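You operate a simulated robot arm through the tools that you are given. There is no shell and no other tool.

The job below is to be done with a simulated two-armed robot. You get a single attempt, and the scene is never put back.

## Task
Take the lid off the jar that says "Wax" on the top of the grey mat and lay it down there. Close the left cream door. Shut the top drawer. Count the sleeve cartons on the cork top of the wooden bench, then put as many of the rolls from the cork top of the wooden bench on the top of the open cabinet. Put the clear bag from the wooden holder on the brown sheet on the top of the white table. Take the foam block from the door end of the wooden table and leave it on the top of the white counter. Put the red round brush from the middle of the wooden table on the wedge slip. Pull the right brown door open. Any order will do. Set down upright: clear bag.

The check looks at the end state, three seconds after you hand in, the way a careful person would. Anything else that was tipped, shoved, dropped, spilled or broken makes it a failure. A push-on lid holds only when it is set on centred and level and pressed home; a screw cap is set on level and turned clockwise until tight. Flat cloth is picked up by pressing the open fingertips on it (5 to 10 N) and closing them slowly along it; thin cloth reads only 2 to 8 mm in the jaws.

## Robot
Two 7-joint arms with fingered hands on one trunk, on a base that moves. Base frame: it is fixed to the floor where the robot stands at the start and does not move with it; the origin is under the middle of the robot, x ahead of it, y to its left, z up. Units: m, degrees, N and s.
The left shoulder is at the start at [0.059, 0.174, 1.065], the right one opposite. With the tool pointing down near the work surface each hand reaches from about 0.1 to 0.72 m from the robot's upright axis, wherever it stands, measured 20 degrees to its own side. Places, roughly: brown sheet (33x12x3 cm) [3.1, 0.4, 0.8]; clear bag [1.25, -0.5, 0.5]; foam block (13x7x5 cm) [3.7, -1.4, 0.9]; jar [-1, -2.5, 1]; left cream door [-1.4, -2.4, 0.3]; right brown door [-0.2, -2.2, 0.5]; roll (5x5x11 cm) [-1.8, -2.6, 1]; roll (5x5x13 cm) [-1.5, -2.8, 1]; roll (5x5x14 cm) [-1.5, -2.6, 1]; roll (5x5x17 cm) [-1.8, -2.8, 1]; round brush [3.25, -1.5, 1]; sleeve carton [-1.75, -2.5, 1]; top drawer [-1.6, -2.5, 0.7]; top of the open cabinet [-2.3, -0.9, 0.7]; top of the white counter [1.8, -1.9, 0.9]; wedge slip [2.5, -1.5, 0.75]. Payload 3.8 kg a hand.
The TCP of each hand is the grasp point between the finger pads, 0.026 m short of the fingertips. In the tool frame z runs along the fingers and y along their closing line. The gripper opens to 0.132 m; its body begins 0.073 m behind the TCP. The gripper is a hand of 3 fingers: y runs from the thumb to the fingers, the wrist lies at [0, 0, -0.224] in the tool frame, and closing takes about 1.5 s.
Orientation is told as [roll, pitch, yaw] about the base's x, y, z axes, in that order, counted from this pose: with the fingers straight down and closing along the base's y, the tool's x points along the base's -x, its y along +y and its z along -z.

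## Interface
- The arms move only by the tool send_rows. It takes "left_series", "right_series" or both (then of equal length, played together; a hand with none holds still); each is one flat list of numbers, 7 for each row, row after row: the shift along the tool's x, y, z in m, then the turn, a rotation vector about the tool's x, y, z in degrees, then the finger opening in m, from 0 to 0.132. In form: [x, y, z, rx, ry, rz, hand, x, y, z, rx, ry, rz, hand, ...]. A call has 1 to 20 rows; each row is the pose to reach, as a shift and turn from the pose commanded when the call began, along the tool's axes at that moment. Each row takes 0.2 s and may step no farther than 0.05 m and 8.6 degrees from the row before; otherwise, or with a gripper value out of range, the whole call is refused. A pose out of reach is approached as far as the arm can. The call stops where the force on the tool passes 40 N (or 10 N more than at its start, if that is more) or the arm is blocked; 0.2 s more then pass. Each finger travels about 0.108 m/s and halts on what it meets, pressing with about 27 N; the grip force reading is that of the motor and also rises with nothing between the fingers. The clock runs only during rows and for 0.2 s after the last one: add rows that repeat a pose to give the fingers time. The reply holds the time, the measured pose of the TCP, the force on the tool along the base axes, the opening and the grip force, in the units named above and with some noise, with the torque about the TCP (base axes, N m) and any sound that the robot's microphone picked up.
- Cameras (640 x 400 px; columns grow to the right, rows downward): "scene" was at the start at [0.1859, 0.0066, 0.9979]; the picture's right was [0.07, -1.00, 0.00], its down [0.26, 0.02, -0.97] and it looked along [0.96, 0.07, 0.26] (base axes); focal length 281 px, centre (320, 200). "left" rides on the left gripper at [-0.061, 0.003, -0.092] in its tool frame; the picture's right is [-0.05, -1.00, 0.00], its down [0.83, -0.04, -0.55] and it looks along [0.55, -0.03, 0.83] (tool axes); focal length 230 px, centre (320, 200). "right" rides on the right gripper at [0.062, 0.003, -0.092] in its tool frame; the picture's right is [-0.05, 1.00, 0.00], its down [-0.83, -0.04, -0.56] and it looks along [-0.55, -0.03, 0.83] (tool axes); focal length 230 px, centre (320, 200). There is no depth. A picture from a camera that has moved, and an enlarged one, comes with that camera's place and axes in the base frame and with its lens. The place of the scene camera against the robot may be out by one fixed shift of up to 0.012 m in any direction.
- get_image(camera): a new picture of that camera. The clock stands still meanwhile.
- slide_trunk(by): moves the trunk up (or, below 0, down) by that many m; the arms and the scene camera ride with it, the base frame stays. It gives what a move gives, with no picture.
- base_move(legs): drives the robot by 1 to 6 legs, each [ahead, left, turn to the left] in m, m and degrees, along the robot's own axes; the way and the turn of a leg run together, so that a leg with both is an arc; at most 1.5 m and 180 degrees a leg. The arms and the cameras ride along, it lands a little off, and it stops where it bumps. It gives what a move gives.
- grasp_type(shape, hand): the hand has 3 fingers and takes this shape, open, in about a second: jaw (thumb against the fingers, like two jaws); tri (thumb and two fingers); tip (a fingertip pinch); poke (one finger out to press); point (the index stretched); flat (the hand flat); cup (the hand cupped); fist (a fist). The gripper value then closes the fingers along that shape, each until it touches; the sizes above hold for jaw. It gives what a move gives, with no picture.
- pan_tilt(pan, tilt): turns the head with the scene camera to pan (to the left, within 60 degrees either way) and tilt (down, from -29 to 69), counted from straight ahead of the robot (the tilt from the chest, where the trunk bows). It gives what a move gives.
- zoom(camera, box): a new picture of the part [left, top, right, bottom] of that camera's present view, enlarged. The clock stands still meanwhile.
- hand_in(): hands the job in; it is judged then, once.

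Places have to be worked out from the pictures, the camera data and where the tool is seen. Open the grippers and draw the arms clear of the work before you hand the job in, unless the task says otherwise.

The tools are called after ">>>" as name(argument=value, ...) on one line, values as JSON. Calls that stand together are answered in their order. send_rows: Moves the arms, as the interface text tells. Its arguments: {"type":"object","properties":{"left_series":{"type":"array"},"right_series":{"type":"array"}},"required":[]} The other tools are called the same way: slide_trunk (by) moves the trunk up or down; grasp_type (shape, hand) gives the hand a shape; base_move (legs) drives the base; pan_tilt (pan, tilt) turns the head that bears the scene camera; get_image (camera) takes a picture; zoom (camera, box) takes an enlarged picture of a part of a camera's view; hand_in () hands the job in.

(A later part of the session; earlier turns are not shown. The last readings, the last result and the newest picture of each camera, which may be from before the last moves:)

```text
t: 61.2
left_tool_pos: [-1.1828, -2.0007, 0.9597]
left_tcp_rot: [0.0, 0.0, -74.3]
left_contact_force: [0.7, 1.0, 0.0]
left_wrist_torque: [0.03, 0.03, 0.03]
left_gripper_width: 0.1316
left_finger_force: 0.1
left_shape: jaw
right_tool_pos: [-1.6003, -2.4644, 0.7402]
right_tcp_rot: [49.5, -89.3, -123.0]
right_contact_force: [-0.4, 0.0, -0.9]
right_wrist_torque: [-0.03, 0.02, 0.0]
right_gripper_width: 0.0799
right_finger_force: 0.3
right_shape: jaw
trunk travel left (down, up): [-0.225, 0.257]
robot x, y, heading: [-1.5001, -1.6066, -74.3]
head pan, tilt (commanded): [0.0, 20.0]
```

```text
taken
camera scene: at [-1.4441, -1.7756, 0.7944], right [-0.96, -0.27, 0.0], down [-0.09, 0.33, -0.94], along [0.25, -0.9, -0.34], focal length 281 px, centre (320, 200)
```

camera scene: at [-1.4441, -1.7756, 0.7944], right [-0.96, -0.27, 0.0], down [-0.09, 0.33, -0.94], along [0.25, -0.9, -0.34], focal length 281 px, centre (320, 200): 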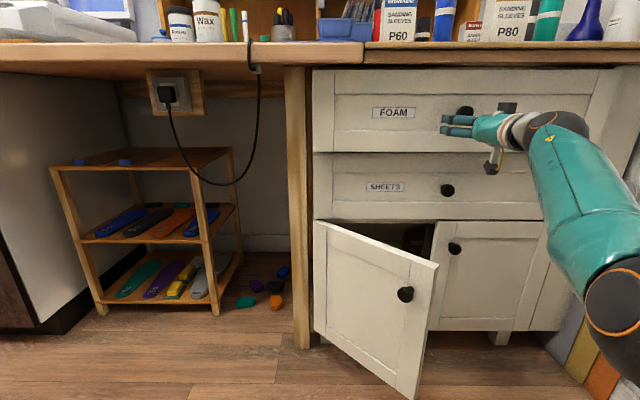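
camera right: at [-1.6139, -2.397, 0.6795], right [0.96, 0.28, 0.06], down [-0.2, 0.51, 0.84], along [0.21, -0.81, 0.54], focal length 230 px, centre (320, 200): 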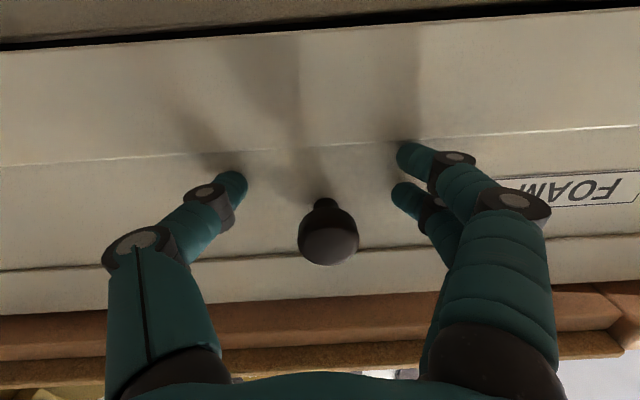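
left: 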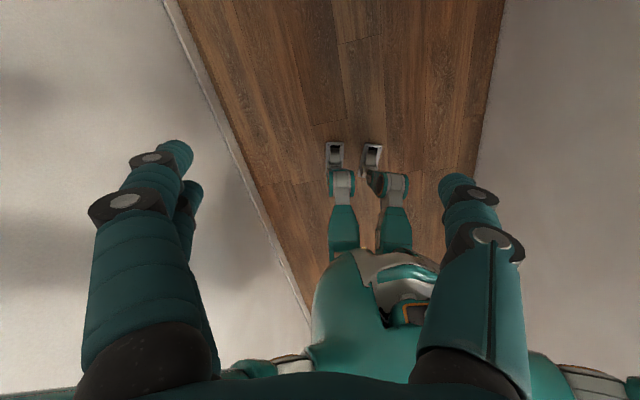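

Now I push forward again in 1 cm steps until the drawer stops and force builds.

>>> send_rows(right_series=[0, 0, 0.02, 0, 0, 0, 0.08, 0, 0, 0.035, 0, 0, 0, 0.08, 0, 0, 0.045, 0, 0, 0, 0.08, 0, 0, 0.055, 0, 0, 0, 0.08, 0, 0, 0.065, 0, 0, 0, 0.08, 0, 0, 0.075, 0, 0, 0, 0.08, 0, 0, 0.085, 0, 0, 0, 0.08, 0, 0, 0.095, 0, 0, 0, 0.08])

>>> get_image(camera="scene")

>>> get_image(camera="right")

```text
t: 62.2
left_tool_pos: [-1.1833, -1.9984, 0.9617]
left_tcp_rot: [-0.1, -0.1, -74.5]
left_contact_force: [-0.2, -0.1, -0.1]
left_wrist_torque: [0.0, 0.04, -0.02]
left_gripper_width: 0.132
left_finger_force: 0.1
left_shape: jaw
right_tool_pos: [-1.5901, -2.5112, 0.7382]
right_tcp_rot: [50.5, -89.5, -124.6]
right_contact_force: [-3.3, 23.9, 3.5]
right_wrist_torque: [-0.14, 0.07, -0.83]
right_gripper_width: 0.0768
right_finger_force: 0.1
right_shape: jaw
trunk travel left (down, up): [-0.225, 0.257]
robot x, y, heading: [-1.5017, -1.6057, -74.5]
head pan, tilt (commanded): [0.0, 20.0]
stopped in row 4 (right hand): the force on the tool passed its limit at 47 N (the readings are from after the stop); the commanded pose is now the measured one
```

```text
taken
camera scene: at [-1.4448, -1.7733, 0.7949], right [-0.96, -0.27, 0.0], down [-0.09, 0.33, -0.94], along [0.25, -0.91, -0.34], focal length 281 px, centre (320, 200)
```

scene: 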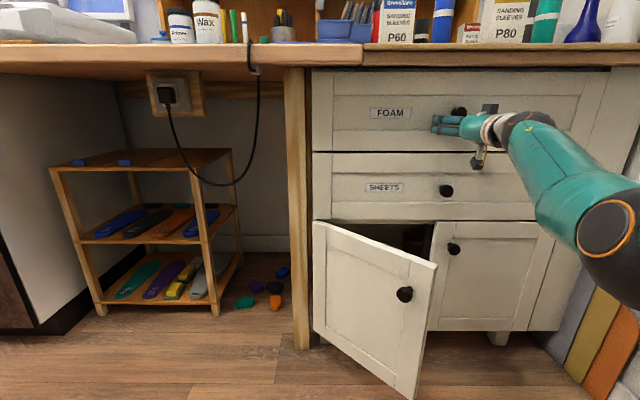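

```text
taken
camera right: at [-1.6114, -2.4218, 0.6778], right [0.96, 0.28, 0.06], down [-0.2, 0.51, 0.83], along [0.2, -0.81, 0.55], focal length 230 px, centre (320, 200)
```

right: 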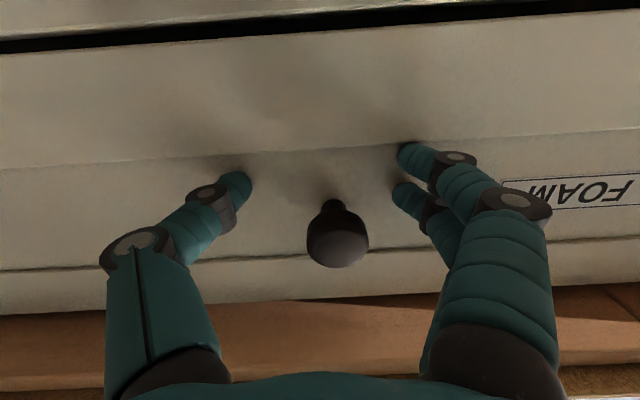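

The drawer is shut (47 N stop, flush with the one below). I retract the hand, lower the trunk, and get ready to push the left cream door, whose free edge I estimate at about room (-2.08, -1.81), knob z≈0.44.

>>> send_rows(right_series=[0, 0, -0.03, 0, 0, 0, 0.08, 0, 0, -0.06, 0, 0, 0, 0.06, 0, 0, -0.1, 0, 0, 0, 0.04, 0, 0, -0.14, 0, 0, 0, 0.02, 0, 0, -0.18, 0, 0, 0, 0.0, 0, 0, -0.22, 0, 0, 0, 0.0])

>>> slide_trunk(by=-0.22)

>>> get_image(camera="scene")

```text
t: 63.6
left_tool_pos: [-1.1829, -1.9995, 0.9601]
left_tcp_rot: [0.1, -0.1, -74.4]
left_contact_force: [0.3, -0.6, 0.4]
left_wrist_torque: [0.01, -0.03, -0.01]
left_gripper_width: 0.1318
left_finger_force: 0.0
left_shape: jaw
right_tool_pos: [-1.6504, -2.299, 0.7385]
right_tcp_rot: [41.4, -89.3, -115.1]
right_contact_force: [0.3, -0.2, -0.7]
right_wrist_torque: [-0.01, -0.01, -0.03]
right_gripper_width: 0.0
right_finger_force: 27.0
right_shape: jaw
trunk travel left (down, up): [-0.225, 0.257]
robot x, y, heading: [-1.5035, -1.6042, -74.3]
head pan, tilt (commanded): [0.0, 20.0]
```

```text
t: 65.9
left_tool_pos: [-1.1824, -1.9993, 0.7396]
left_tcp_rot: [-0.1, -0.2, -74.4]
left_contact_force: [0.0, -0.1, -0.7]
left_wrist_torque: [-0.02, -0.01, 0.02]
left_gripper_width: 0.132
left_finger_force: 0.1
left_shape: jaw
right_tool_pos: [-1.6456, -2.3147, 0.5593]
right_tcp_rot: [-171.6, -86.0, 97.9]
right_contact_force: [0.3, 0.5, -0.9]
right_wrist_torque: [0.0, 0.0, 0.01]
right_gripper_width: 0.0
right_finger_force: 26.9
right_shape: jaw
trunk travel left (down, up): [-0.005, 0.477]
robot x, y, heading: [-1.5014, -1.6089, -74.5]
head pan, tilt (commanded): [0.0, 20.0]
```

```text
taken
camera scene: at [-1.4397, -1.7922, 0.5768], right [-0.96, -0.27, 0.0], down [-0.09, 0.33, -0.94], along [0.25, -0.91, -0.34], focal length 281 px, centre (320, 200)
```

scene: 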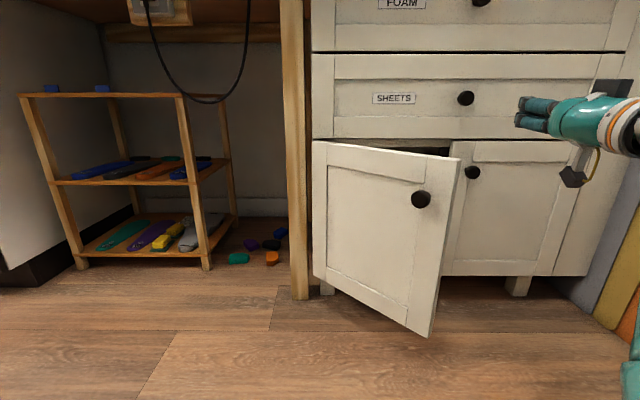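

The hand is pointing forward at z 0.56, right of the ajar door. I back the base 0.1 m and shift left 0.13 m so the hand sits in front of the door face, then lower it to about z 0.36.

>>> base_move(legs=[[-0.1, 0.13, 0]])

>>> send_rows(right_series=[0.03, 0, 0, 0, 0, 0, 0, 0.06, 0, 0, 0, 0, 0, 0, 0.09, 0, 0, 0, 0, 0, 0, 0.12, 0, 0, 0, 0, 0, 0, 0.15, 0, 0, 0, 0, 0, 0, 0.18, 0, 0, 0, 0, 0, 0, 0.2, 0, 0, 0, 0, 0, 0])

>>> get_image(camera="scene")

```text
t: 67.7
left_tool_pos: [-1.0798, -1.868, 0.7401]
left_tcp_rot: [0.0, -0.1, -74.2]
left_contact_force: [-0.5, -0.1, -0.3]
left_wrist_torque: [0.02, 0.0, -0.02]
left_gripper_width: 0.1319
left_finger_force: 0.0
left_shape: jaw
right_tool_pos: [-1.5418, -2.1858, 0.5583]
right_tcp_rot: [-171.1, -86.0, 97.9]
right_contact_force: [0.3, 0.9, 0.0]
right_wrist_torque: [-0.04, 0.01, 0.0]
right_gripper_width: 0.0
right_finger_force: 27.2
right_shape: jaw
trunk travel left (down, up): [-0.005, 0.477]
robot x, y, heading: [-1.3995, -1.4792, -74.0]
head pan, tilt (commanded): [0.0, 20.0]
```

```text
t: 68.6
left_tool_pos: [-1.0806, -1.8677, 0.7411]
left_tcp_rot: [-0.1, -0.1, -74.0]
left_contact_force: [0.1, -0.3, 1.0]
left_wrist_torque: [0.01, -0.03, 0.01]
left_gripper_width: 0.1322
left_finger_force: 0.1
left_shape: jaw
right_tool_pos: [-1.5131, -2.2239, 0.5312]
right_tcp_rot: [177.6, -77.3, 110.3]
right_contact_force: [0.2, 0.8, -1.0]
right_wrist_torque: [-0.03, -0.03, 0.01]
right_gripper_width: 0.0002
right_finger_force: 27.0
right_shape: jaw
trunk travel left (down, up): [-0.005, 0.477]
robot x, y, heading: [-1.4038, -1.4759, -74.3]
head pan, tilt (commanded): [0.0, 20.0]
stopped in row 4 (right hand): the arm was blocked; the commanded pose is now the measured one
```

```text
taken
camera scene: at [-1.3372, -1.6623, 0.577], right [-0.96, -0.27, 0.0], down [-0.09, 0.33, -0.94], along [0.26, -0.9, -0.34], focal length 281 px, centre (320, 200)
```

scene: 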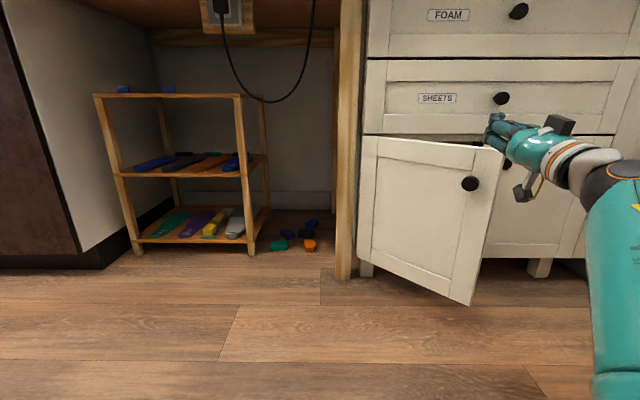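

The low horizontal pose is blocked by the arm's own limits. I return the hand to pointing down while pulling it back, which suits this low shoulder height better.

>>> send_rows(right_series=[-0.01, 0, -0.02, 0, 0, 0, 0, -0.03, 0, -0.05, 0, 8, 0, 0, -0.05, 0, -0.08, 0, 16, 0, 0, -0.056, 0, -0.11, 0, 24, 0, 0, -0.056, 0, -0.11, 0, 32, 0, 0, -0.056, 0, -0.11, 0, 40, 0, 0, -0.056, 0, -0.11, 0, 48, 0, 0, -0.056, 0, -0.11, 0, 56, 0, 0, -0.056, 0, -0.11, 0, 64, 0, 0, -0.056, 0, -0.11, 0, 72, 0, 0, -0.056, 0, -0.11, 0, 80, 0, 0, -0.056, 0, -0.11, 0, 88, 0, 0, -0.056, 0, -0.11, 0, 96, 0, 0, -0.056, 0, -0.11, 0, 103, 0, 0])

>>> get_image(camera="scene")

```text
t: 71.6
left_tool_pos: [-1.0804, -1.8675, 0.7405]
left_tcp_rot: [-0.1, -0.1, -74.2]
left_contact_force: [0.4, -0.5, -0.3]
left_wrist_torque: [-0.01, -0.04, 0.0]
left_gripper_width: 0.1319
left_finger_force: 0.0
left_shape: jaw
right_tool_pos: [-1.55, -2.11, 0.5625]
right_tcp_rot: [0.6, 0.5, -71.9]
right_contact_force: [-0.7, 0.0, -0.4]
right_wrist_torque: [-0.03, -0.04, 0.02]
right_gripper_width: 0.0002
right_finger_force: 26.9
right_shape: jaw
right hand out of reach, approached as far as the arm can: row 4, 5, 6
trunk travel left (down, up): [-0.005, 0.477]
robot x, y, heading: [-1.3992, -1.4743, -74.2]
head pan, tilt (commanded): [0.0, 20.0]
```

```text
taken
camera scene: at [-1.3371, -1.6623, 0.577], right [-0.96, -0.27, 0.0], down [-0.09, 0.33, -0.94], along [0.26, -0.9, -0.34], focal length 281 px, centre (320, 200)
```

scene: 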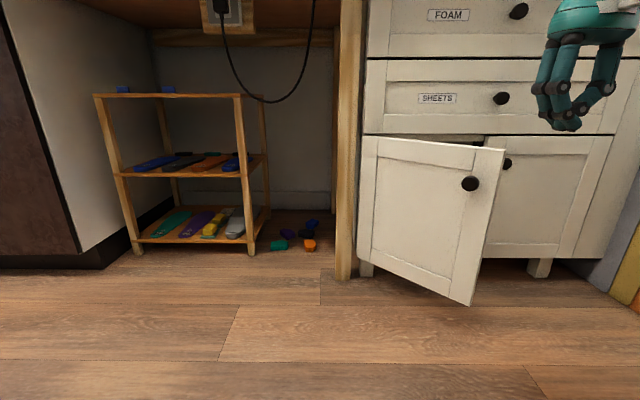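

The hand now points straight down in front of the door at z≈0.56. I lower and tilt it forward, pull it in a little, then drive the base ahead to bring the fingertips near the door face.

>>> send_rows(right_series=[0.03, 0, 0.03, 0, -6, 0, 0, 0.05, 0, 0.06, 0, -12, 0, 0, 0.07, 0, 0.09, 0, -18, 0, 0, 0.08, 0, 0.12, 0, -24, 0, 0, 0.09, 0, 0.14, 0, -30, 0, 0, 0.09, 0, 0.15, 0, -30, 0, 0])

>>> base_move(legs=[[0.25, 0, -0.5]])

>>> get_image(camera="scene")

>>> get_image(camera="right")

```text
t: 73.0
left_tool_pos: [-1.0796, -1.869, 0.7408]
left_tcp_rot: [-0.1, 0.0, -74.2]
left_contact_force: [-0.5, 0.3, 0.3]
left_wrist_torque: [-0.02, 0.02, -0.02]
left_gripper_width: 0.132
left_finger_force: 0.1
left_shape: jaw
right_tool_pos: [-1.5765, -2.0397, 0.4112]
right_tcp_rot: [0.7, -29.6, -72.1]
right_contact_force: [-0.3, -0.3, -0.6]
right_wrist_torque: [0.0, 0.02, 0.01]
right_gripper_width: 0.0001
right_finger_force: 26.9
right_shape: jaw
right hand out of reach, approached as far as the arm can: row 5, 6
trunk travel left (down, up): [-0.005, 0.477]
robot x, y, heading: [-1.4008, -1.4798, -74.1]
head pan, tilt (commanded): [0.0, 20.0]
```

```text
t: 74.8
left_tool_pos: [-1.019, -2.1125, 0.7402]
left_tcp_rot: [-0.1, -0.1, -74.9]
left_contact_force: [0.0, 0.1, -0.5]
left_wrist_torque: [0.03, -0.03, 0.03]
left_gripper_width: 0.1319
left_finger_force: 0.0
left_shape: jaw
right_tool_pos: [-1.5193, -2.2766, 0.4104]
right_tcp_rot: [0.7, -29.4, -72.9]
right_contact_force: [0.7, 0.7, 1.0]
right_wrist_torque: [-0.03, 0.0, 0.0]
right_gripper_width: 0.0
right_finger_force: 27.0
right_shape: jaw
trunk travel left (down, up): [-0.005, 0.477]
robot x, y, heading: [-1.3355, -1.7179, -75.0]
head pan, tilt (commanded): [0.0, 20.0]
```

```text
taken
camera scene: at [-1.2741, -1.9019, 0.5771], right [-0.97, -0.26, 0.0], down [-0.09, 0.33, -0.94], along [0.24, -0.91, -0.34], focal length 281 px, centre (320, 200)
```

scene: 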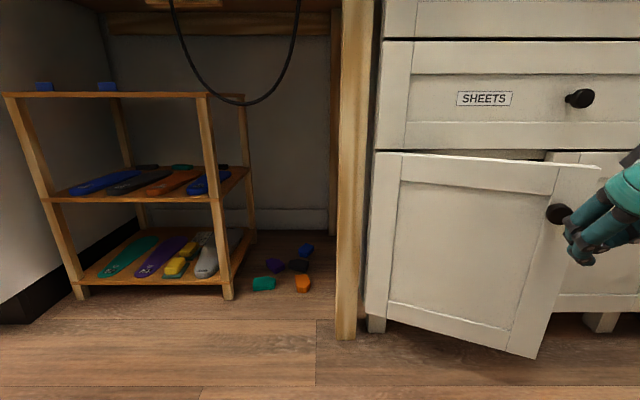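

```text
taken
camera right: at [-1.5466, -2.1815, 0.4609], right [0.97, 0.26, 0.04], down [0.08, -0.45, 0.89], along [0.24, -0.86, -0.45], focal length 230 px, centre (320, 200)
```

right: 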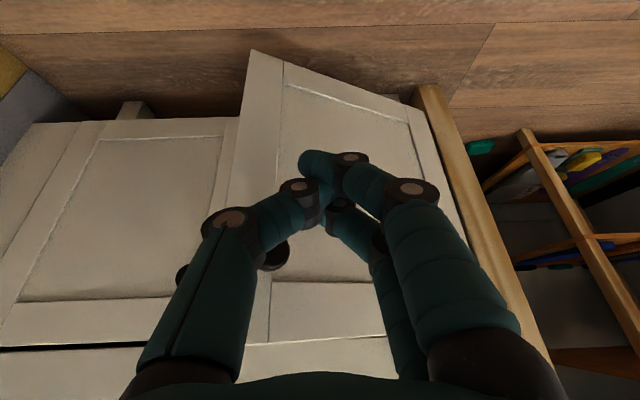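

The fingertips are about 4 cm in front of the ajar door near its knob. I shift 5 cm toward the hinge side and push straight ahead in small steps.

>>> send_rows(right_series=[0, 0.03, 0, 0, 0, 0, 0, 0, 0.05, 0, 0, 0, 0, 0, -0.017, 0.05, 0.01, 0, 0, 0, 0, -0.035, 0.05, 0.02, 0, 0, 0, 0, -0.052, 0.05, 0.03, 0, 0, 0, 0, -0.07, 0.05, 0.04, 0, 0, 0, 0, -0.087, 0.05, 0.05, 0, 0, 0, 0, -0.104, 0.05, 0.06, 0, 0, 0, 0, -0.121, 0.05, 0.07, 0, 0, 0, 0, -0.138, 0.05, 0.08, 0, 0, 0, 0, -0.15, 0.05, 0.087, 0, 0, 0, 0])

>>> get_image(camera="scene")

>>> get_image(camera="right")

```text
t: 77.2
left_tool_pos: [-1.0202, -2.1103, 0.7414]
left_tcp_rot: [0.0, -0.1, -74.9]
left_contact_force: [0.7, -0.1, -0.7]
left_wrist_torque: [-0.02, -0.01, 0.03]
left_gripper_width: 0.132
left_finger_force: 0.0
left_shape: jaw
right_tool_pos: [-1.4191, -2.4281, 0.4102]
right_tcp_rot: [0.7, -29.3, -72.9]
right_contact_force: [0.1, -0.4, 0.4]
right_wrist_torque: [0.01, 0.0, -0.02]
right_gripper_width: 0.0
right_finger_force: 27.0
right_shape: jaw
right hand out of reach, approached as far as the arm can: row 2
trunk travel left (down, up): [-0.005, 0.477]
robot x, y, heading: [-1.3369, -1.7134, -75.3]
head pan, tilt (commanded): [0.0, 20.0]
```

```text
taken
camera scene: at [-1.2741, -1.9019, 0.5771], right [-0.97, -0.26, 0.0], down [-0.09, 0.33, -0.94], along [0.24, -0.91, -0.34], focal length 281 px, centre (320, 200)
```

scene: 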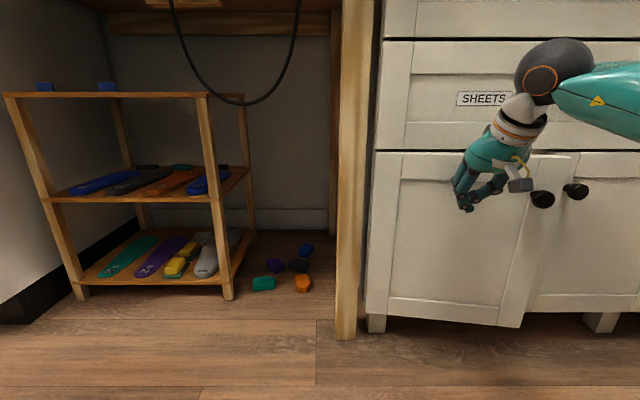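

```text
taken
camera right: at [-1.4467, -2.3329, 0.4601], right [0.97, 0.26, 0.04], down [0.09, -0.45, 0.89], along [0.24, -0.86, -0.45], focal length 230 px, centre (320, 200)
```

right: 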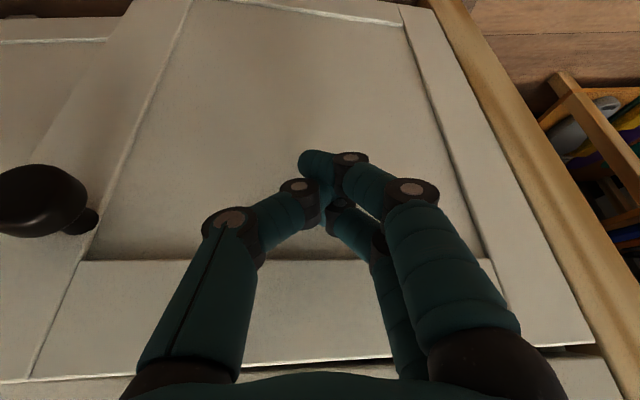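

The door swings in easily and is nearly shut. I keep pushing until the stop is felt.

>>> send_rows(right_series=[-0.013, 0, 0.008, 0, 0, 0, 0, -0.026, 0, 0.015, 0, 0, 0, 0, -0.035, 0, 0.02, 0, 0, 0, 0, -0.043, 0, 0.025, 0, 0, 0, 0, -0.052, 0, 0.03, 0, 0, 0, 0, -0.06, 0, 0.035, 0, 0, 0, 0, -0.068, 0, 0.039, 0, 0, 0, 0, -0.076, 0, 0.043, 0, 0, 0, 0, -0.085, 0, 0.048, 0, 0, 0, 0])

>>> get_image(camera="scene")

>>> get_image(camera="right")

```text
t: 78.3
left_tool_pos: [-1.0198, -2.1106, 0.7411]
left_tcp_rot: [-0.1, -0.2, -75.0]
left_contact_force: [0.1, 0.3, 0.1]
left_wrist_torque: [-0.03, 0.0, 0.03]
left_gripper_width: 0.132
left_finger_force: 0.1
left_shape: jaw
right_tool_pos: [-1.4042, -2.4642, 0.4047]
right_tcp_rot: [0.8, -28.0, -72.7]
right_contact_force: [-3.0, 13.0, 2.1]
right_wrist_torque: [0.16, -0.01, -0.17]
right_gripper_width: 0.0003
right_finger_force: 27.3
right_shape: jaw
trunk travel left (down, up): [-0.005, 0.477]
robot x, y, heading: [-1.3366, -1.7186, -75.1]
head pan, tilt (commanded): [0.0, 20.0]
stopped in row 5 (right hand): the force on the tool passed its limit at 47 N (the readings are from after the stop); the commanded pose is now the measured one
```

```text
taken
camera scene: at [-1.2745, -1.9009, 0.5772], right [-0.97, -0.26, 0.0], down [-0.09, 0.33, -0.94], along [0.24, -0.91, -0.34], focal length 281 px, centre (320, 200)
```

scene: 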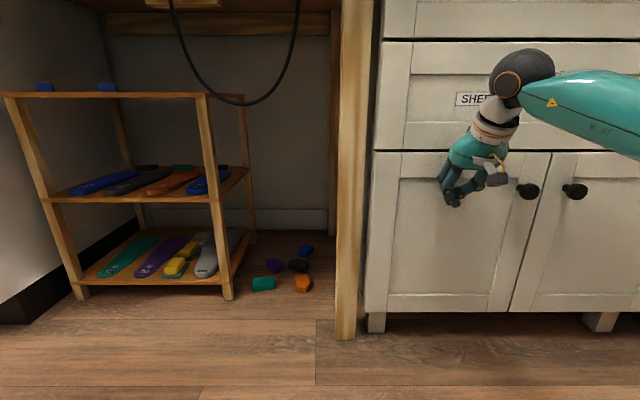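

```text
taken
camera right: at [-1.4313, -2.3708, 0.4562], right [0.96, 0.26, 0.04], down [0.09, -0.47, 0.88], along [0.25, -0.85, -0.47], focal length 230 px, centre (320, 200)
```

right: 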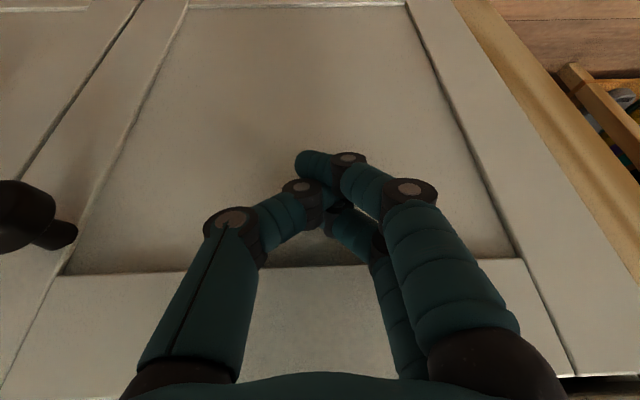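

The left cream door is flush shut. I draw the hand back, straighten it, open it, and raise the trunk for bench-top work.

>>> send_rows(right_series=[0.026, 0, -0.015, 0, 0, 0, 0, 0.06, 0, -0.035, 0, 0, 0, 0, 0.1, 0, -0.058, 0, 4, 0, 0, 0.14, 0, -0.08, 0, 8, 0, 0, 0.17, 0, -0.098, 0, 14, 0, 0, 0.17, 0, -0.1, 0, 20, 0, 0, 0.17, 0, -0.1, 0, 28, 0, 0])

>>> base_move(legs=[[-0.12, 0, 0]])

>>> slide_trunk(by=0.45)

>>> get_image(camera="scene")

```text
t: 79.9
left_tool_pos: [-1.0199, -2.1119, 0.7402]
left_tcp_rot: [-0.2, -0.1, -75.1]
left_contact_force: [-0.4, -0.9, -0.1]
left_wrist_torque: [0.03, 0.01, 0.01]
left_gripper_width: 0.1318
left_finger_force: 0.1
left_shape: jaw
right_tool_pos: [-1.4639, -2.2781, 0.4118]
right_tcp_rot: [0.8, 0.0, -72.2]
right_contact_force: [0.2, 0.9, 0.1]
right_wrist_torque: [-0.02, 0.02, -0.01]
right_gripper_width: 0.0001
right_finger_force: 26.9
right_shape: jaw
trunk travel left (down, up): [-0.005, 0.477]
robot x, y, heading: [-1.3319, -1.7078, -74.9]
head pan, tilt (commanded): [0.0, 20.0]
```

```text
t: 81.1
left_tool_pos: [-1.0491, -1.996, 0.741]
left_tcp_rot: [-0.1, -0.1, -74.8]
left_contact_force: [-0.9, -0.8, -0.1]
left_wrist_torque: [0.04, 0.04, 0.0]
left_gripper_width: 0.1318
left_finger_force: 0.1
left_shape: jaw
right_tool_pos: [-1.4935, -2.1653, 0.4117]
right_tcp_rot: [0.8, -0.3, -72.0]
right_contact_force: [1.2, 0.6, 0.7]
right_wrist_torque: [0.02, 0.03, 0.0]
right_gripper_width: 0.0
right_finger_force: 26.9
right_shape: jaw
trunk travel left (down, up): [-0.005, 0.477]
robot x, y, heading: [-1.3666, -1.5991, -75.0]
head pan, tilt (commanded): [0.0, 20.0]
```

```text
refused: 0.45 is not a number from -0.4 to 0.4
```

```text
taken
camera scene: at [-1.3045, -1.7867, 0.5771], right [-0.97, -0.26, 0.0], down [-0.09, 0.33, -0.94], along [0.24, -0.91, -0.34], focal length 281 px, centre (320, 200)
```

scene: 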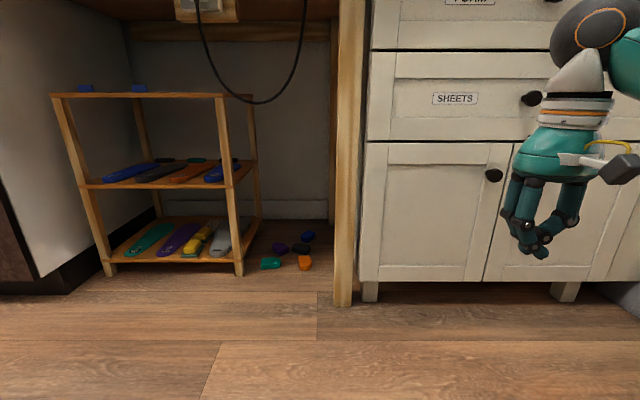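

The door stays shut. The trunk step is limited to 0.4, so I raise it in two steps and look at the bench.

>>> slide_trunk(by=0.4)

>>> slide_trunk(by=0.075)

>>> pan_tilt(pan=10, tilt=30)

>>> get_image(camera="scene")

```text
t: 84.9
left_tool_pos: [-1.0499, -1.9965, 1.1402]
left_tcp_rot: [-0.2, 0.1, -74.9]
left_contact_force: [-0.5, -0.4, 0.4]
left_wrist_torque: [0.0, 0.0, 0.02]
left_gripper_width: 0.1316
left_finger_force: 0.1
left_shape: jaw
right_tool_pos: [-1.493, -2.1652, 0.8108]
right_tcp_rot: [0.7, -0.3, -72.1]
right_contact_force: [-0.9, 0.0, -0.9]
right_wrist_torque: [0.0, 0.01, -0.02]
right_gripper_width: 0.0
right_finger_force: 27.0
right_shape: jaw
trunk travel left (down, up): [-0.405, 0.077]
robot x, y, heading: [-1.3675, -1.5991, -74.9]
head pan, tilt (commanded): [0.0, 20.0]
```

```text
t: 86.1
left_tool_pos: [-1.0489, -1.9967, 1.2137]
left_tcp_rot: [0.0, 0.0, -75.0]
left_contact_force: [-1.1, 0.4, 1.1]
left_wrist_torque: [-0.02, -0.03, -0.01]
left_gripper_width: 0.1319
left_finger_force: 0.0
left_shape: jaw
right_tool_pos: [-1.4938, -2.1645, 0.8851]
right_tcp_rot: [0.7, -0.2, -72.2]
right_contact_force: [0.7, -0.7, 0.3]
right_wrist_torque: [0.01, 0.02, 0.02]
right_gripper_width: 0.0001
right_finger_force: 26.7
right_shape: jaw
trunk travel left (down, up): [-0.48, 0.002]
robot x, y, heading: [-1.3669, -1.6004, -74.6]
head pan, tilt (commanded): [0.0, 20.0]
```

```text
t: 86.8
left_tool_pos: [-1.049, -1.9963, 1.2144]
left_tcp_rot: [0.0, -0.1, -74.8]
left_contact_force: [-0.7, -0.2, -0.6]
left_wrist_torque: [0.0, 0.02, -0.01]
left_gripper_width: 0.1318
left_finger_force: 0.0
left_shape: jaw
right_tool_pos: [-1.4941, -2.1658, 0.8871]
right_tcp_rot: [0.8, -0.3, -72.0]
right_contact_force: [0.4, -0.2, 0.3]
right_wrist_torque: [0.02, 0.0, -0.01]
right_gripper_width: 0.0
right_finger_force: 26.7
right_shape: jaw
trunk travel left (down, up): [-0.48, 0.002]
robot x, y, heading: [-1.3636, -1.5996, -75.0]
head pan, tilt (commanded): [10.0, 30.0]
```

```text
taken
camera scene: at [-1.2886, -1.7856, 1.0657], right [-0.91, -0.42, 0.0], down [-0.21, 0.45, -0.87], along [0.37, -0.78, -0.5], focal length 281 px, centre (320, 200)
```

scene: 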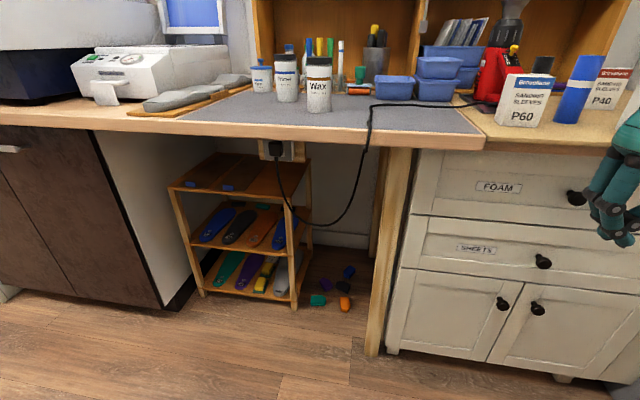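

I zoom on the Wax jar to judge its lid and the free mat space.

>>> zoom(camera="scene", box=[230, 30, 440, 160])

```text
3.05 times, centred on (335, 95) of scene
camera zoom: at [-1.2886, -1.7856, 1.0657], right [-0.91, -0.42, 0.0], down [-0.21, 0.45, -0.87], along [0.37, -0.78, -0.5], focal length 858 px, centre (274, 520)
```

zoom: 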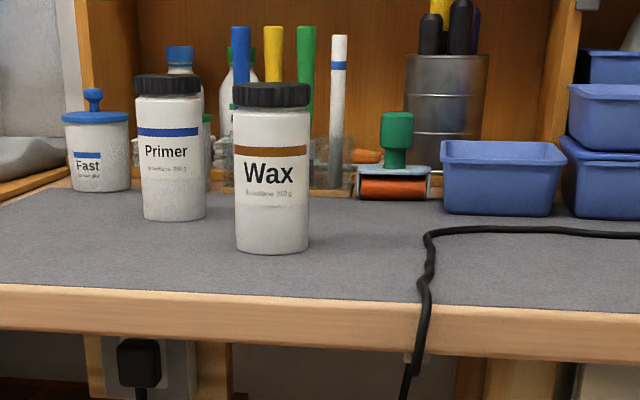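

The Wax cap is a black ribbed lid (about 6.6 cm across); mat surface computes to z≈0.902, jar centre ≈[-0.96, -2.48]. I raise the right hand, open it, and then drive closer so the jar is about 0.6 m ahead.

>>> send_rows(right_series=[0, 0, -0.05, 0, 0, 0, 0.02, 0, 0, -0.1, 0, 0, 0, 0.04, 0, 0, -0.15, 0, 0, 0, 0.06, 0, 0, -0.2, 0, 0, 0, 0.08, 0, 0, -0.25, 0, 0, 0, 0.1, 0, 0, -0.3, 0, 0, 0, 0.1, 0, 0, -0.33, 0, 0, 0, 0.1])

>>> base_move(legs=[[0.33, 0.13, 0]])

>>> pan_tilt(pan=0, tilt=30)

>>> get_image(camera="scene")

>>> get_image(camera="right")

```text
t: 88.4
left_tool_pos: [-1.0492, -1.9964, 1.2156]
left_tcp_rot: [0.0, 0.0, -74.8]
left_contact_force: [0.4, -0.4, -0.5]
left_wrist_torque: [-0.03, -0.01, -0.01]
left_gripper_width: 0.1319
left_finger_force: 0.0
left_shape: jaw
right_tool_pos: [-1.4973, -2.1676, 1.2183]
right_tcp_rot: [0.8, -0.3, -72.2]
right_contact_force: [0.1, 0.5, -0.9]
right_wrist_torque: [0.0, 0.0, -0.01]
right_gripper_width: 0.0999
right_finger_force: 0.1
right_shape: jaw
trunk travel left (down, up): [-0.48, 0.002]
robot x, y, heading: [-1.3646, -1.5988, -74.8]
head pan, tilt (commanded): [10.0, 30.0]
```

```text
t: 90.7
left_tool_pos: [-0.8319, -2.2763, 1.2158]
left_tcp_rot: [-0.1, -0.2, -74.0]
left_contact_force: [-0.1, 0.5, -0.5]
left_wrist_torque: [-0.01, -0.04, 0.01]
left_gripper_width: 0.132
left_finger_force: 0.0
left_shape: jaw
right_tool_pos: [-1.2772, -2.454, 1.2185]
right_tcp_rot: [0.9, -0.3, -71.3]
right_contact_force: [-0.6, -0.3, -0.5]
right_wrist_torque: [-0.01, -0.01, 0.02]
right_gripper_width: 0.0998
right_finger_force: 0.1
right_shape: jaw
trunk travel left (down, up): [-0.48, 0.002]
robot x, y, heading: [-1.154, -1.8863, -74.2]
head pan, tilt (commanded): [10.0, 30.0]
```

```text
t: 91.4
left_tool_pos: [-0.8308, -2.2761, 1.2138]
left_tcp_rot: [-0.1, -0.1, -73.9]
left_contact_force: [0.4, -0.7, -0.5]
left_wrist_torque: [0.03, 0.0, 0.03]
left_gripper_width: 0.1319
left_finger_force: 0.0
left_shape: jaw
right_tool_pos: [-1.2773, -2.4543, 1.2168]
right_tcp_rot: [0.8, -0.3, -71.4]
right_contact_force: [0.7, -0.5, 0.0]
right_wrist_torque: [-0.01, 0.02, -0.01]
right_gripper_width: 0.0994
right_finger_force: 0.0
right_shape: jaw
trunk travel left (down, up): [-0.48, 0.002]
robot x, y, heading: [-1.1508, -1.8832, -74.2]
head pan, tilt (commanded): [0.0, 30.0]
```

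```text
taken
camera scene: at [-1.0881, -2.0748, 1.0655], right [-0.96, -0.27, 0.0], down [-0.14, 0.48, -0.87], along [0.24, -0.83, -0.5], focal length 281 px, centre (320, 200)
```

scene: 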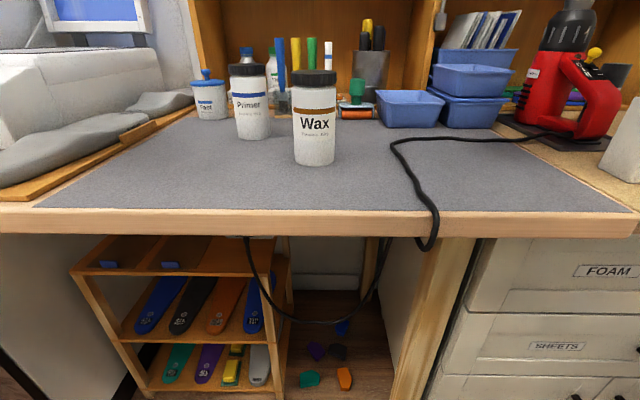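

```text
taken
camera right: at [-1.2947, -2.3951, 1.309], right [0.96, 0.27, 0.01], down [0.22, -0.8, 0.56], along [0.16, -0.53, -0.83], focal length 230 px, centre (320, 200)
```

right: 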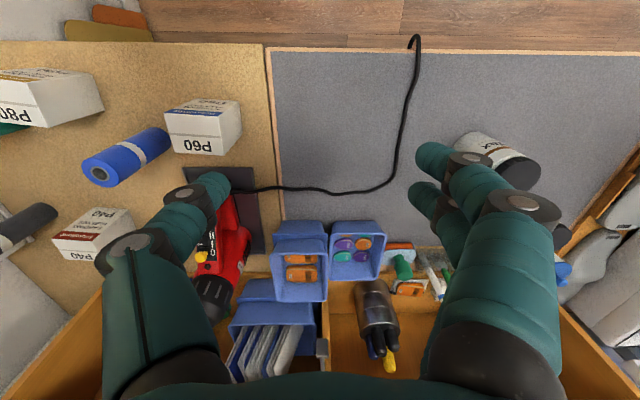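

I zoom in on the jar to measure the lid height accurately.

>>> zoom(camera="scene", box=[220, 50, 420, 175])

>>> get_image(camera="left")

```text
3.20 times, centred on (320, 112) of scene
camera zoom: at [-1.0881, -2.0748, 1.0655], right [-0.96, -0.27, 0.0], down [-0.14, 0.48, -0.87], along [0.24, -0.83, -0.5], focal length 900 px, centre (320, 480)
```

zoom: 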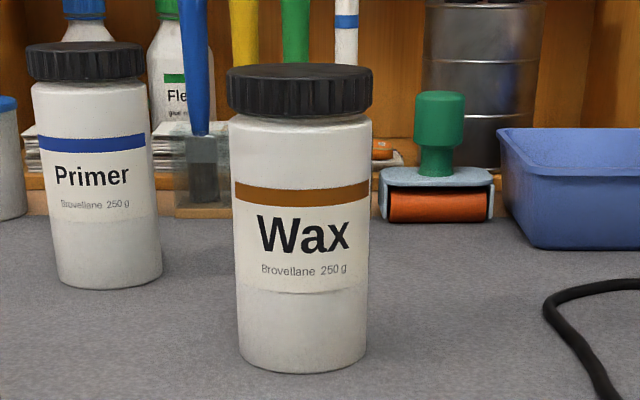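

```text
taken
camera left: at [-0.8117, -2.3349, 1.3077], right [-0.95, -0.32, 0.0], down [-0.27, 0.79, 0.55], along [-0.18, 0.52, -0.83], focal length 230 px, centre (320, 200)
```

left: 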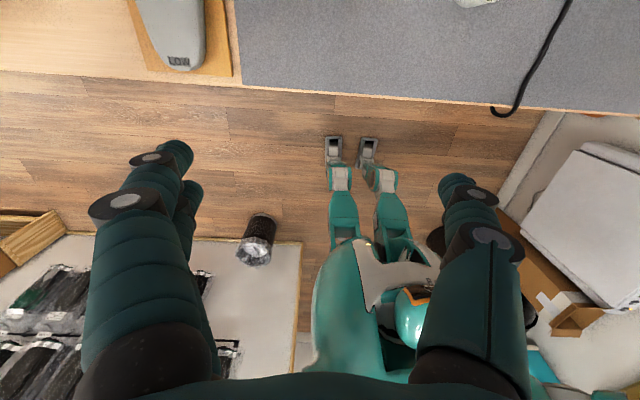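

The lid spans roughly z 1.011–1.023, jar centre ≈ robot-frame (0.62 ahead, 0.02 left). I'll bring the left hand in from the left-front to hold the jar body: first yaw it 60° to the right at height, then tilt it toward the jar.

>>> send_rows(left_series=[0, 0, 0, 0, 0, 8.5, 0.1, 0, 0, 0, 0, 0, 17, 0.1, 0, 0, 0, 0, 0, 25.5, 0.1, 0, 0, 0, 0, 0, 34, 0.1, 0, 0, 0, 0, 0, 42.5, 0.1, 0, 0, 0, 0, 0, 51, 0.1, 0, 0, 0, 0, 0, 59.5, 0.1])

>>> send_rows(left_series=[-0.014, 0.006, 0.02, 0, -8, 0, 0.1, -0.028, 0.011, 0.045, 0, -16, 0, 0.1, -0.042, 0.017, 0.07, 0, -24, 0, 0.1, -0.056, 0.022, 0.095, 0, -32, 0, 0.1, -0.07, 0.028, 0.12, 0, -40, 0, 0.1, -0.084, 0.033, 0.145, 0, -48, 0, 0.1, -0.098, 0.039, 0.17, 0, -56, 0, 0.1, -0.111, 0.044, 0.19, 0, -64, 0, 0.1])

>>> get_image(camera="scene")

>>> get_image(camera="left")

```text
t: 93.0
left_tool_pos: [-0.8317, -2.2761, 1.2164]
left_tcp_rot: [0.0, -0.1, -133.7]
left_contact_force: [-0.2, -0.1, 0.0]
left_wrist_torque: [0.0, 0.0, -0.01]
left_gripper_width: 0.1003
left_finger_force: 0.0
left_shape: jaw
right_tool_pos: [-1.2764, -2.454, 1.2176]
right_tcp_rot: [0.9, -0.3, -71.3]
right_contact_force: [-0.1, 0.2, 0.9]
right_wrist_torque: [0.0, -0.02, -0.04]
right_gripper_width: 0.0997
right_finger_force: 0.1
right_shape: jaw
trunk travel left (down, up): [-0.48, 0.002]
robot x, y, heading: [-1.1512, -1.8875, -73.9]
head pan, tilt (commanded): [0.0, 30.0]
```

```text
t: 94.8
left_tool_pos: [-0.8739, -2.3871, 1.0264]
left_tcp_rot: [0.3, -64.3, -133.7]
left_contact_force: [-0.5, -0.2, 0.4]
left_wrist_torque: [-0.03, -0.01, -0.01]
left_gripper_width: 0.1003
left_finger_force: 0.0
left_shape: jaw
right_tool_pos: [-1.2763, -2.454, 1.2169]
right_tcp_rot: [0.7, -0.1, -71.3]
right_contact_force: [-0.2, -0.7, -0.1]
right_wrist_torque: [-0.01, 0.01, 0.0]
right_gripper_width: 0.0997
right_finger_force: 0.0
right_shape: jaw
trunk travel left (down, up): [-0.48, 0.002]
robot x, y, heading: [-1.1518, -1.8826, -74.1]
head pan, tilt (commanded): [0.0, 30.0]
```

```text
taken
camera scene: at [-1.088, -2.0748, 1.0655], right [-0.96, -0.27, 0.0], down [-0.14, 0.48, -0.87], along [0.24, -0.83, -0.5], focal length 281 px, centre (320, 200)
```

scene: 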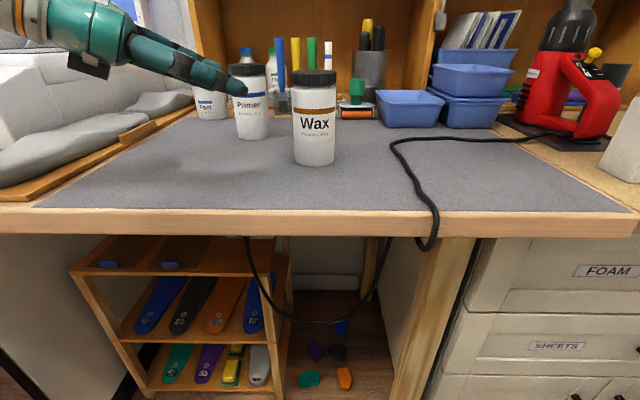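

```text
taken
camera left: at [-0.8343, -2.3483, 1.122], right [-0.74, 0.67, 0.04], down [0.56, 0.65, -0.51], along [-0.37, -0.35, -0.86], focal length 230 px, centre (320, 200)
```

left: 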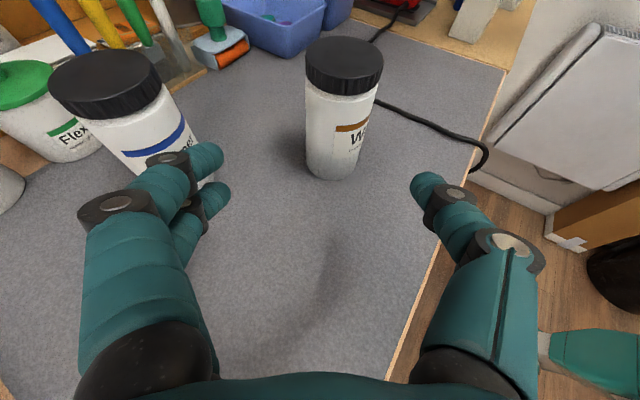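

The left camera shows the Wax jar well centred between the open fingers; I compute its centre at ≈[-0.973, -2.472]. I slide the left hand in around the jar body at z≈0.94 without closing yet.

>>> send_rows(left_series=[0.012, -0.006, 0.01, 0, 0, 0, 0.1, 0.0276, -0.013, 0.02, 0, 0, 0, 0.1, 0.0276, -0.013, 0.04, 0, 0, 0, 0.1, 0.0276, -0.013, 0.06, 0, 0, 0, 0.1, 0.0276, -0.013, 0.08, 0, 0, 0, 0.1, 0.0276, -0.013, 0.1, 0, 0, 0, 0.1, 0.0276, -0.013, 0.12, 0, 0, 0, 0.1])

>>> get_image(camera="left")

>>> get_image(camera="scene")

```text
t: 96.4
left_tool_pos: [-0.951, -2.4496, 0.9471]
left_tcp_rot: [0.1, -64.1, -133.6]
left_contact_force: [0.7, -0.5, 0.7]
left_wrist_torque: [0.0, -0.01, -0.02]
left_gripper_width: 0.1001
left_finger_force: 0.0
left_shape: jaw
right_tool_pos: [-1.2767, -2.454, 1.217]
right_tcp_rot: [0.8, -0.2, -71.3]
right_contact_force: [-0.7, -0.2, -0.2]
right_wrist_torque: [-0.01, -0.01, 0.01]
right_gripper_width: 0.0998
right_finger_force: 0.0
right_shape: jaw
trunk travel left (down, up): [-0.48, 0.002]
robot x, y, heading: [-1.1543, -1.8845, -74.1]
head pan, tilt (commanded): [0.0, 30.0]
```

```text
taken
camera left: at [-0.9107, -2.4108, 1.0431], right [-0.74, 0.67, 0.05], down [0.56, 0.65, -0.51], along [-0.37, -0.35, -0.86], focal length 230 px, centre (320, 200)
```

left: 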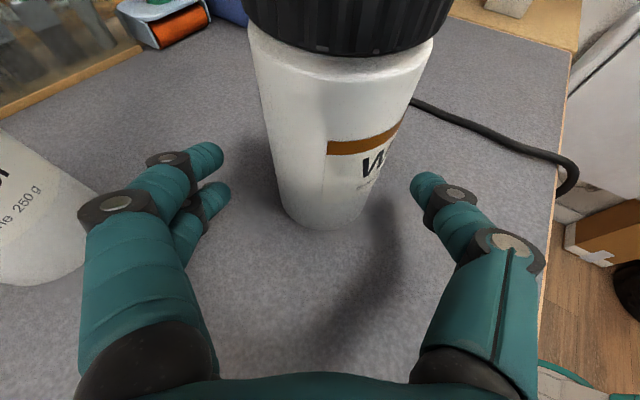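

```text
taken
camera scene: at [-1.0885, -2.075, 1.0656], right [-0.96, -0.27, 0.0], down [-0.14, 0.48, -0.87], along [0.24, -0.83, -0.5], focal length 281 px, centre (320, 200)
```

scene: 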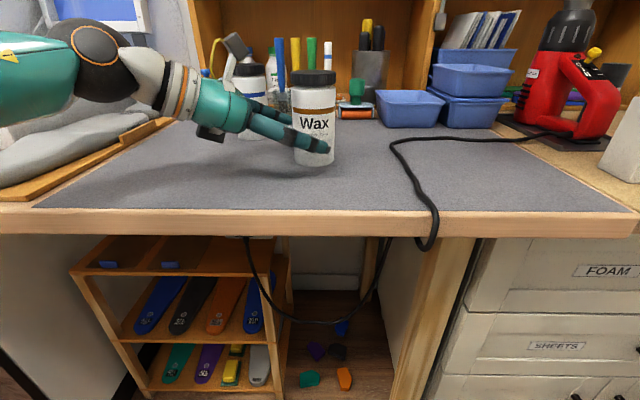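

The jar sits between the left fingers. I advance ~2 cm more and close the left hand on the jar body.

>>> send_rows(left_series=[0, -0.003, 0.01, 0, 0, 0, 0.1, 0, -0.005, 0.018, 0, 0, 0, 0.1, 0, -0.005, 0.018, 0, 0, 0, 0.085, 0, -0.005, 0.018, 0, 0, 0, 0.075, 0, -0.005, 0.018, 0, 0, 0, 0.068, 0, -0.005, 0.018, 0, 0, 0, 0.06, 0, -0.005, 0.018, 0, 0, 0, 0.055, 0, -0.005, 0.018, 0, 0, 0, 0.055, 0, -0.005, 0.018, 0, 0, 0, 0.055])

>>> get_image(camera="left")

>>> get_image(camera="scene")

```text
t: 98.4
left_tool_pos: [-0.9661, -2.4586, 0.9387]
left_tcp_rot: [0.1, -64.0, -133.7]
left_contact_force: [-0.2, -0.5, -0.8]
left_wrist_torque: [-0.02, -0.02, 0.05]
left_gripper_width: 0.0539
left_finger_force: 27.1
left_shape: jaw
right_tool_pos: [-1.2769, -2.4547, 1.2181]
right_tcp_rot: [0.8, -0.4, -71.3]
right_contact_force: [-0.4, 0.1, -0.7]
right_wrist_torque: [0.0, -0.02, 0.03]
right_gripper_width: 0.0994
right_finger_force: 0.0
right_shape: jaw
trunk travel left (down, up): [-0.48, 0.002]
robot x, y, heading: [-1.1566, -1.8834, -74.3]
head pan, tilt (commanded): [0.0, 30.0]
```

```text
taken
camera left: at [-0.9251, -2.4196, 1.0347], right [-0.74, 0.67, 0.05], down [0.56, 0.65, -0.5], along [-0.37, -0.35, -0.86], focal length 230 px, centre (320, 200)
```

left: 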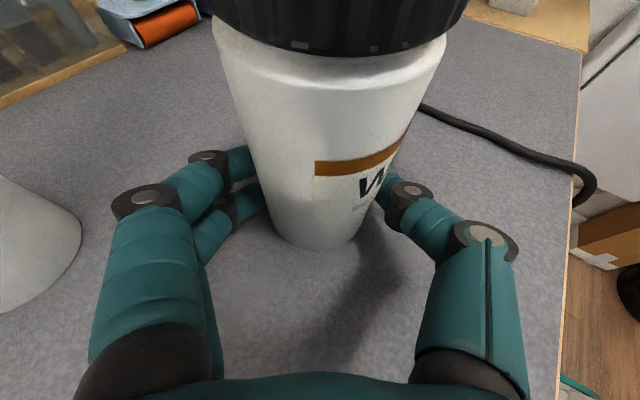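

```text
taken
camera scene: at [-1.0883, -2.0748, 1.0656], right [-0.96, -0.27, 0.0], down [-0.14, 0.48, -0.87], along [0.24, -0.83, -0.5], focal length 281 px, centre (320, 200)
```

scene: 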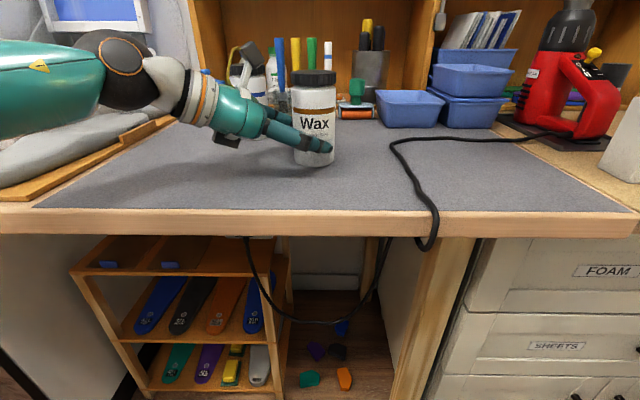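

The grip width reads 54 mm, i.e. the fingers hold slightly short of the jar's axis. I open, advance another 1 cm and regrip for a firmer hold.

>>> send_rows(left_series=[0, 0, 0, 0, 0, 0, 0.07, 0, 0, 0, 0, 0, 0, 0.09, 0, 0, 0.005, 0, 0, 0, 0.09, 0.004, 0, 0.012, 0, 0, 0, 0.09, 0.004, 0, 0.012, 0, 0, 0, 0.075, 0.004, 0, 0.012, 0, 0, 0, 0.065, 0.004, 0, 0.012, 0, 0, 0, 0.055, 0.004, 0, 0.012, 0, 0, 0, 0.05, 0.004, 0, 0.012, 0, 0, 0, 0.05])

>>> get_image(camera="left")

>>> zoom(camera="scene", box=[180, 50, 440, 212])

```text
t: 100.4
left_tool_pos: [-0.9725, -2.4626, 0.93]
left_tcp_rot: [0.0, -64.1, -133.7]
left_contact_force: [-0.6, -0.2, 0.5]
left_wrist_torque: [0.01, -0.06, -0.04]
left_gripper_width: 0.0534
left_finger_force: 27.5
left_shape: jaw
right_tool_pos: [-1.2771, -2.4537, 1.217]
right_tcp_rot: [0.8, -0.4, -71.3]
right_contact_force: [0.0, -0.5, -0.6]
right_wrist_torque: [0.02, -0.02, 0.0]
right_gripper_width: 0.0995
right_finger_force: 0.1
right_shape: jaw
trunk travel left (down, up): [-0.48, 0.002]
robot x, y, heading: [-1.1543, -1.8852, -73.9]
head pan, tilt (commanded): [0.0, 30.0]
```

```text
taken
camera left: at [-0.9316, -2.4243, 1.026], right [-0.74, 0.67, 0.05], down [0.56, 0.65, -0.5], along [-0.37, -0.35, -0.86], focal length 230 px, centre (320, 200)
```

left: 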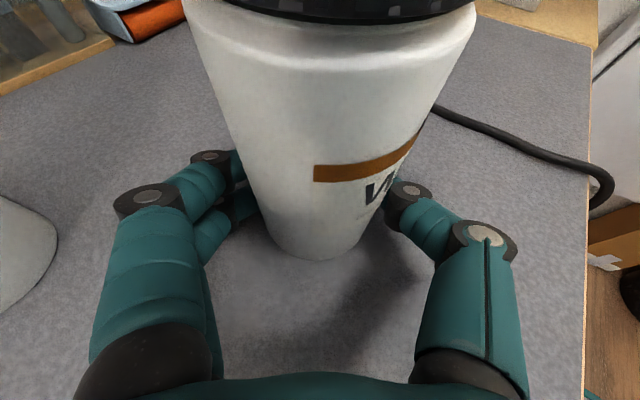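

```text
2.46 times, centred on (310, 131) of scene
camera zoom: at [-1.0883, -2.0748, 1.0656], right [-0.96, -0.27, 0.0], down [-0.14, 0.48, -0.87], along [0.24, -0.83, -0.5], focal length 693 px, centre (345, 370)
```

zoom: 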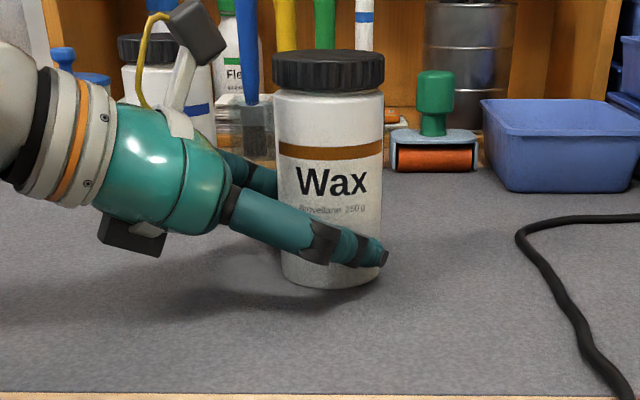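

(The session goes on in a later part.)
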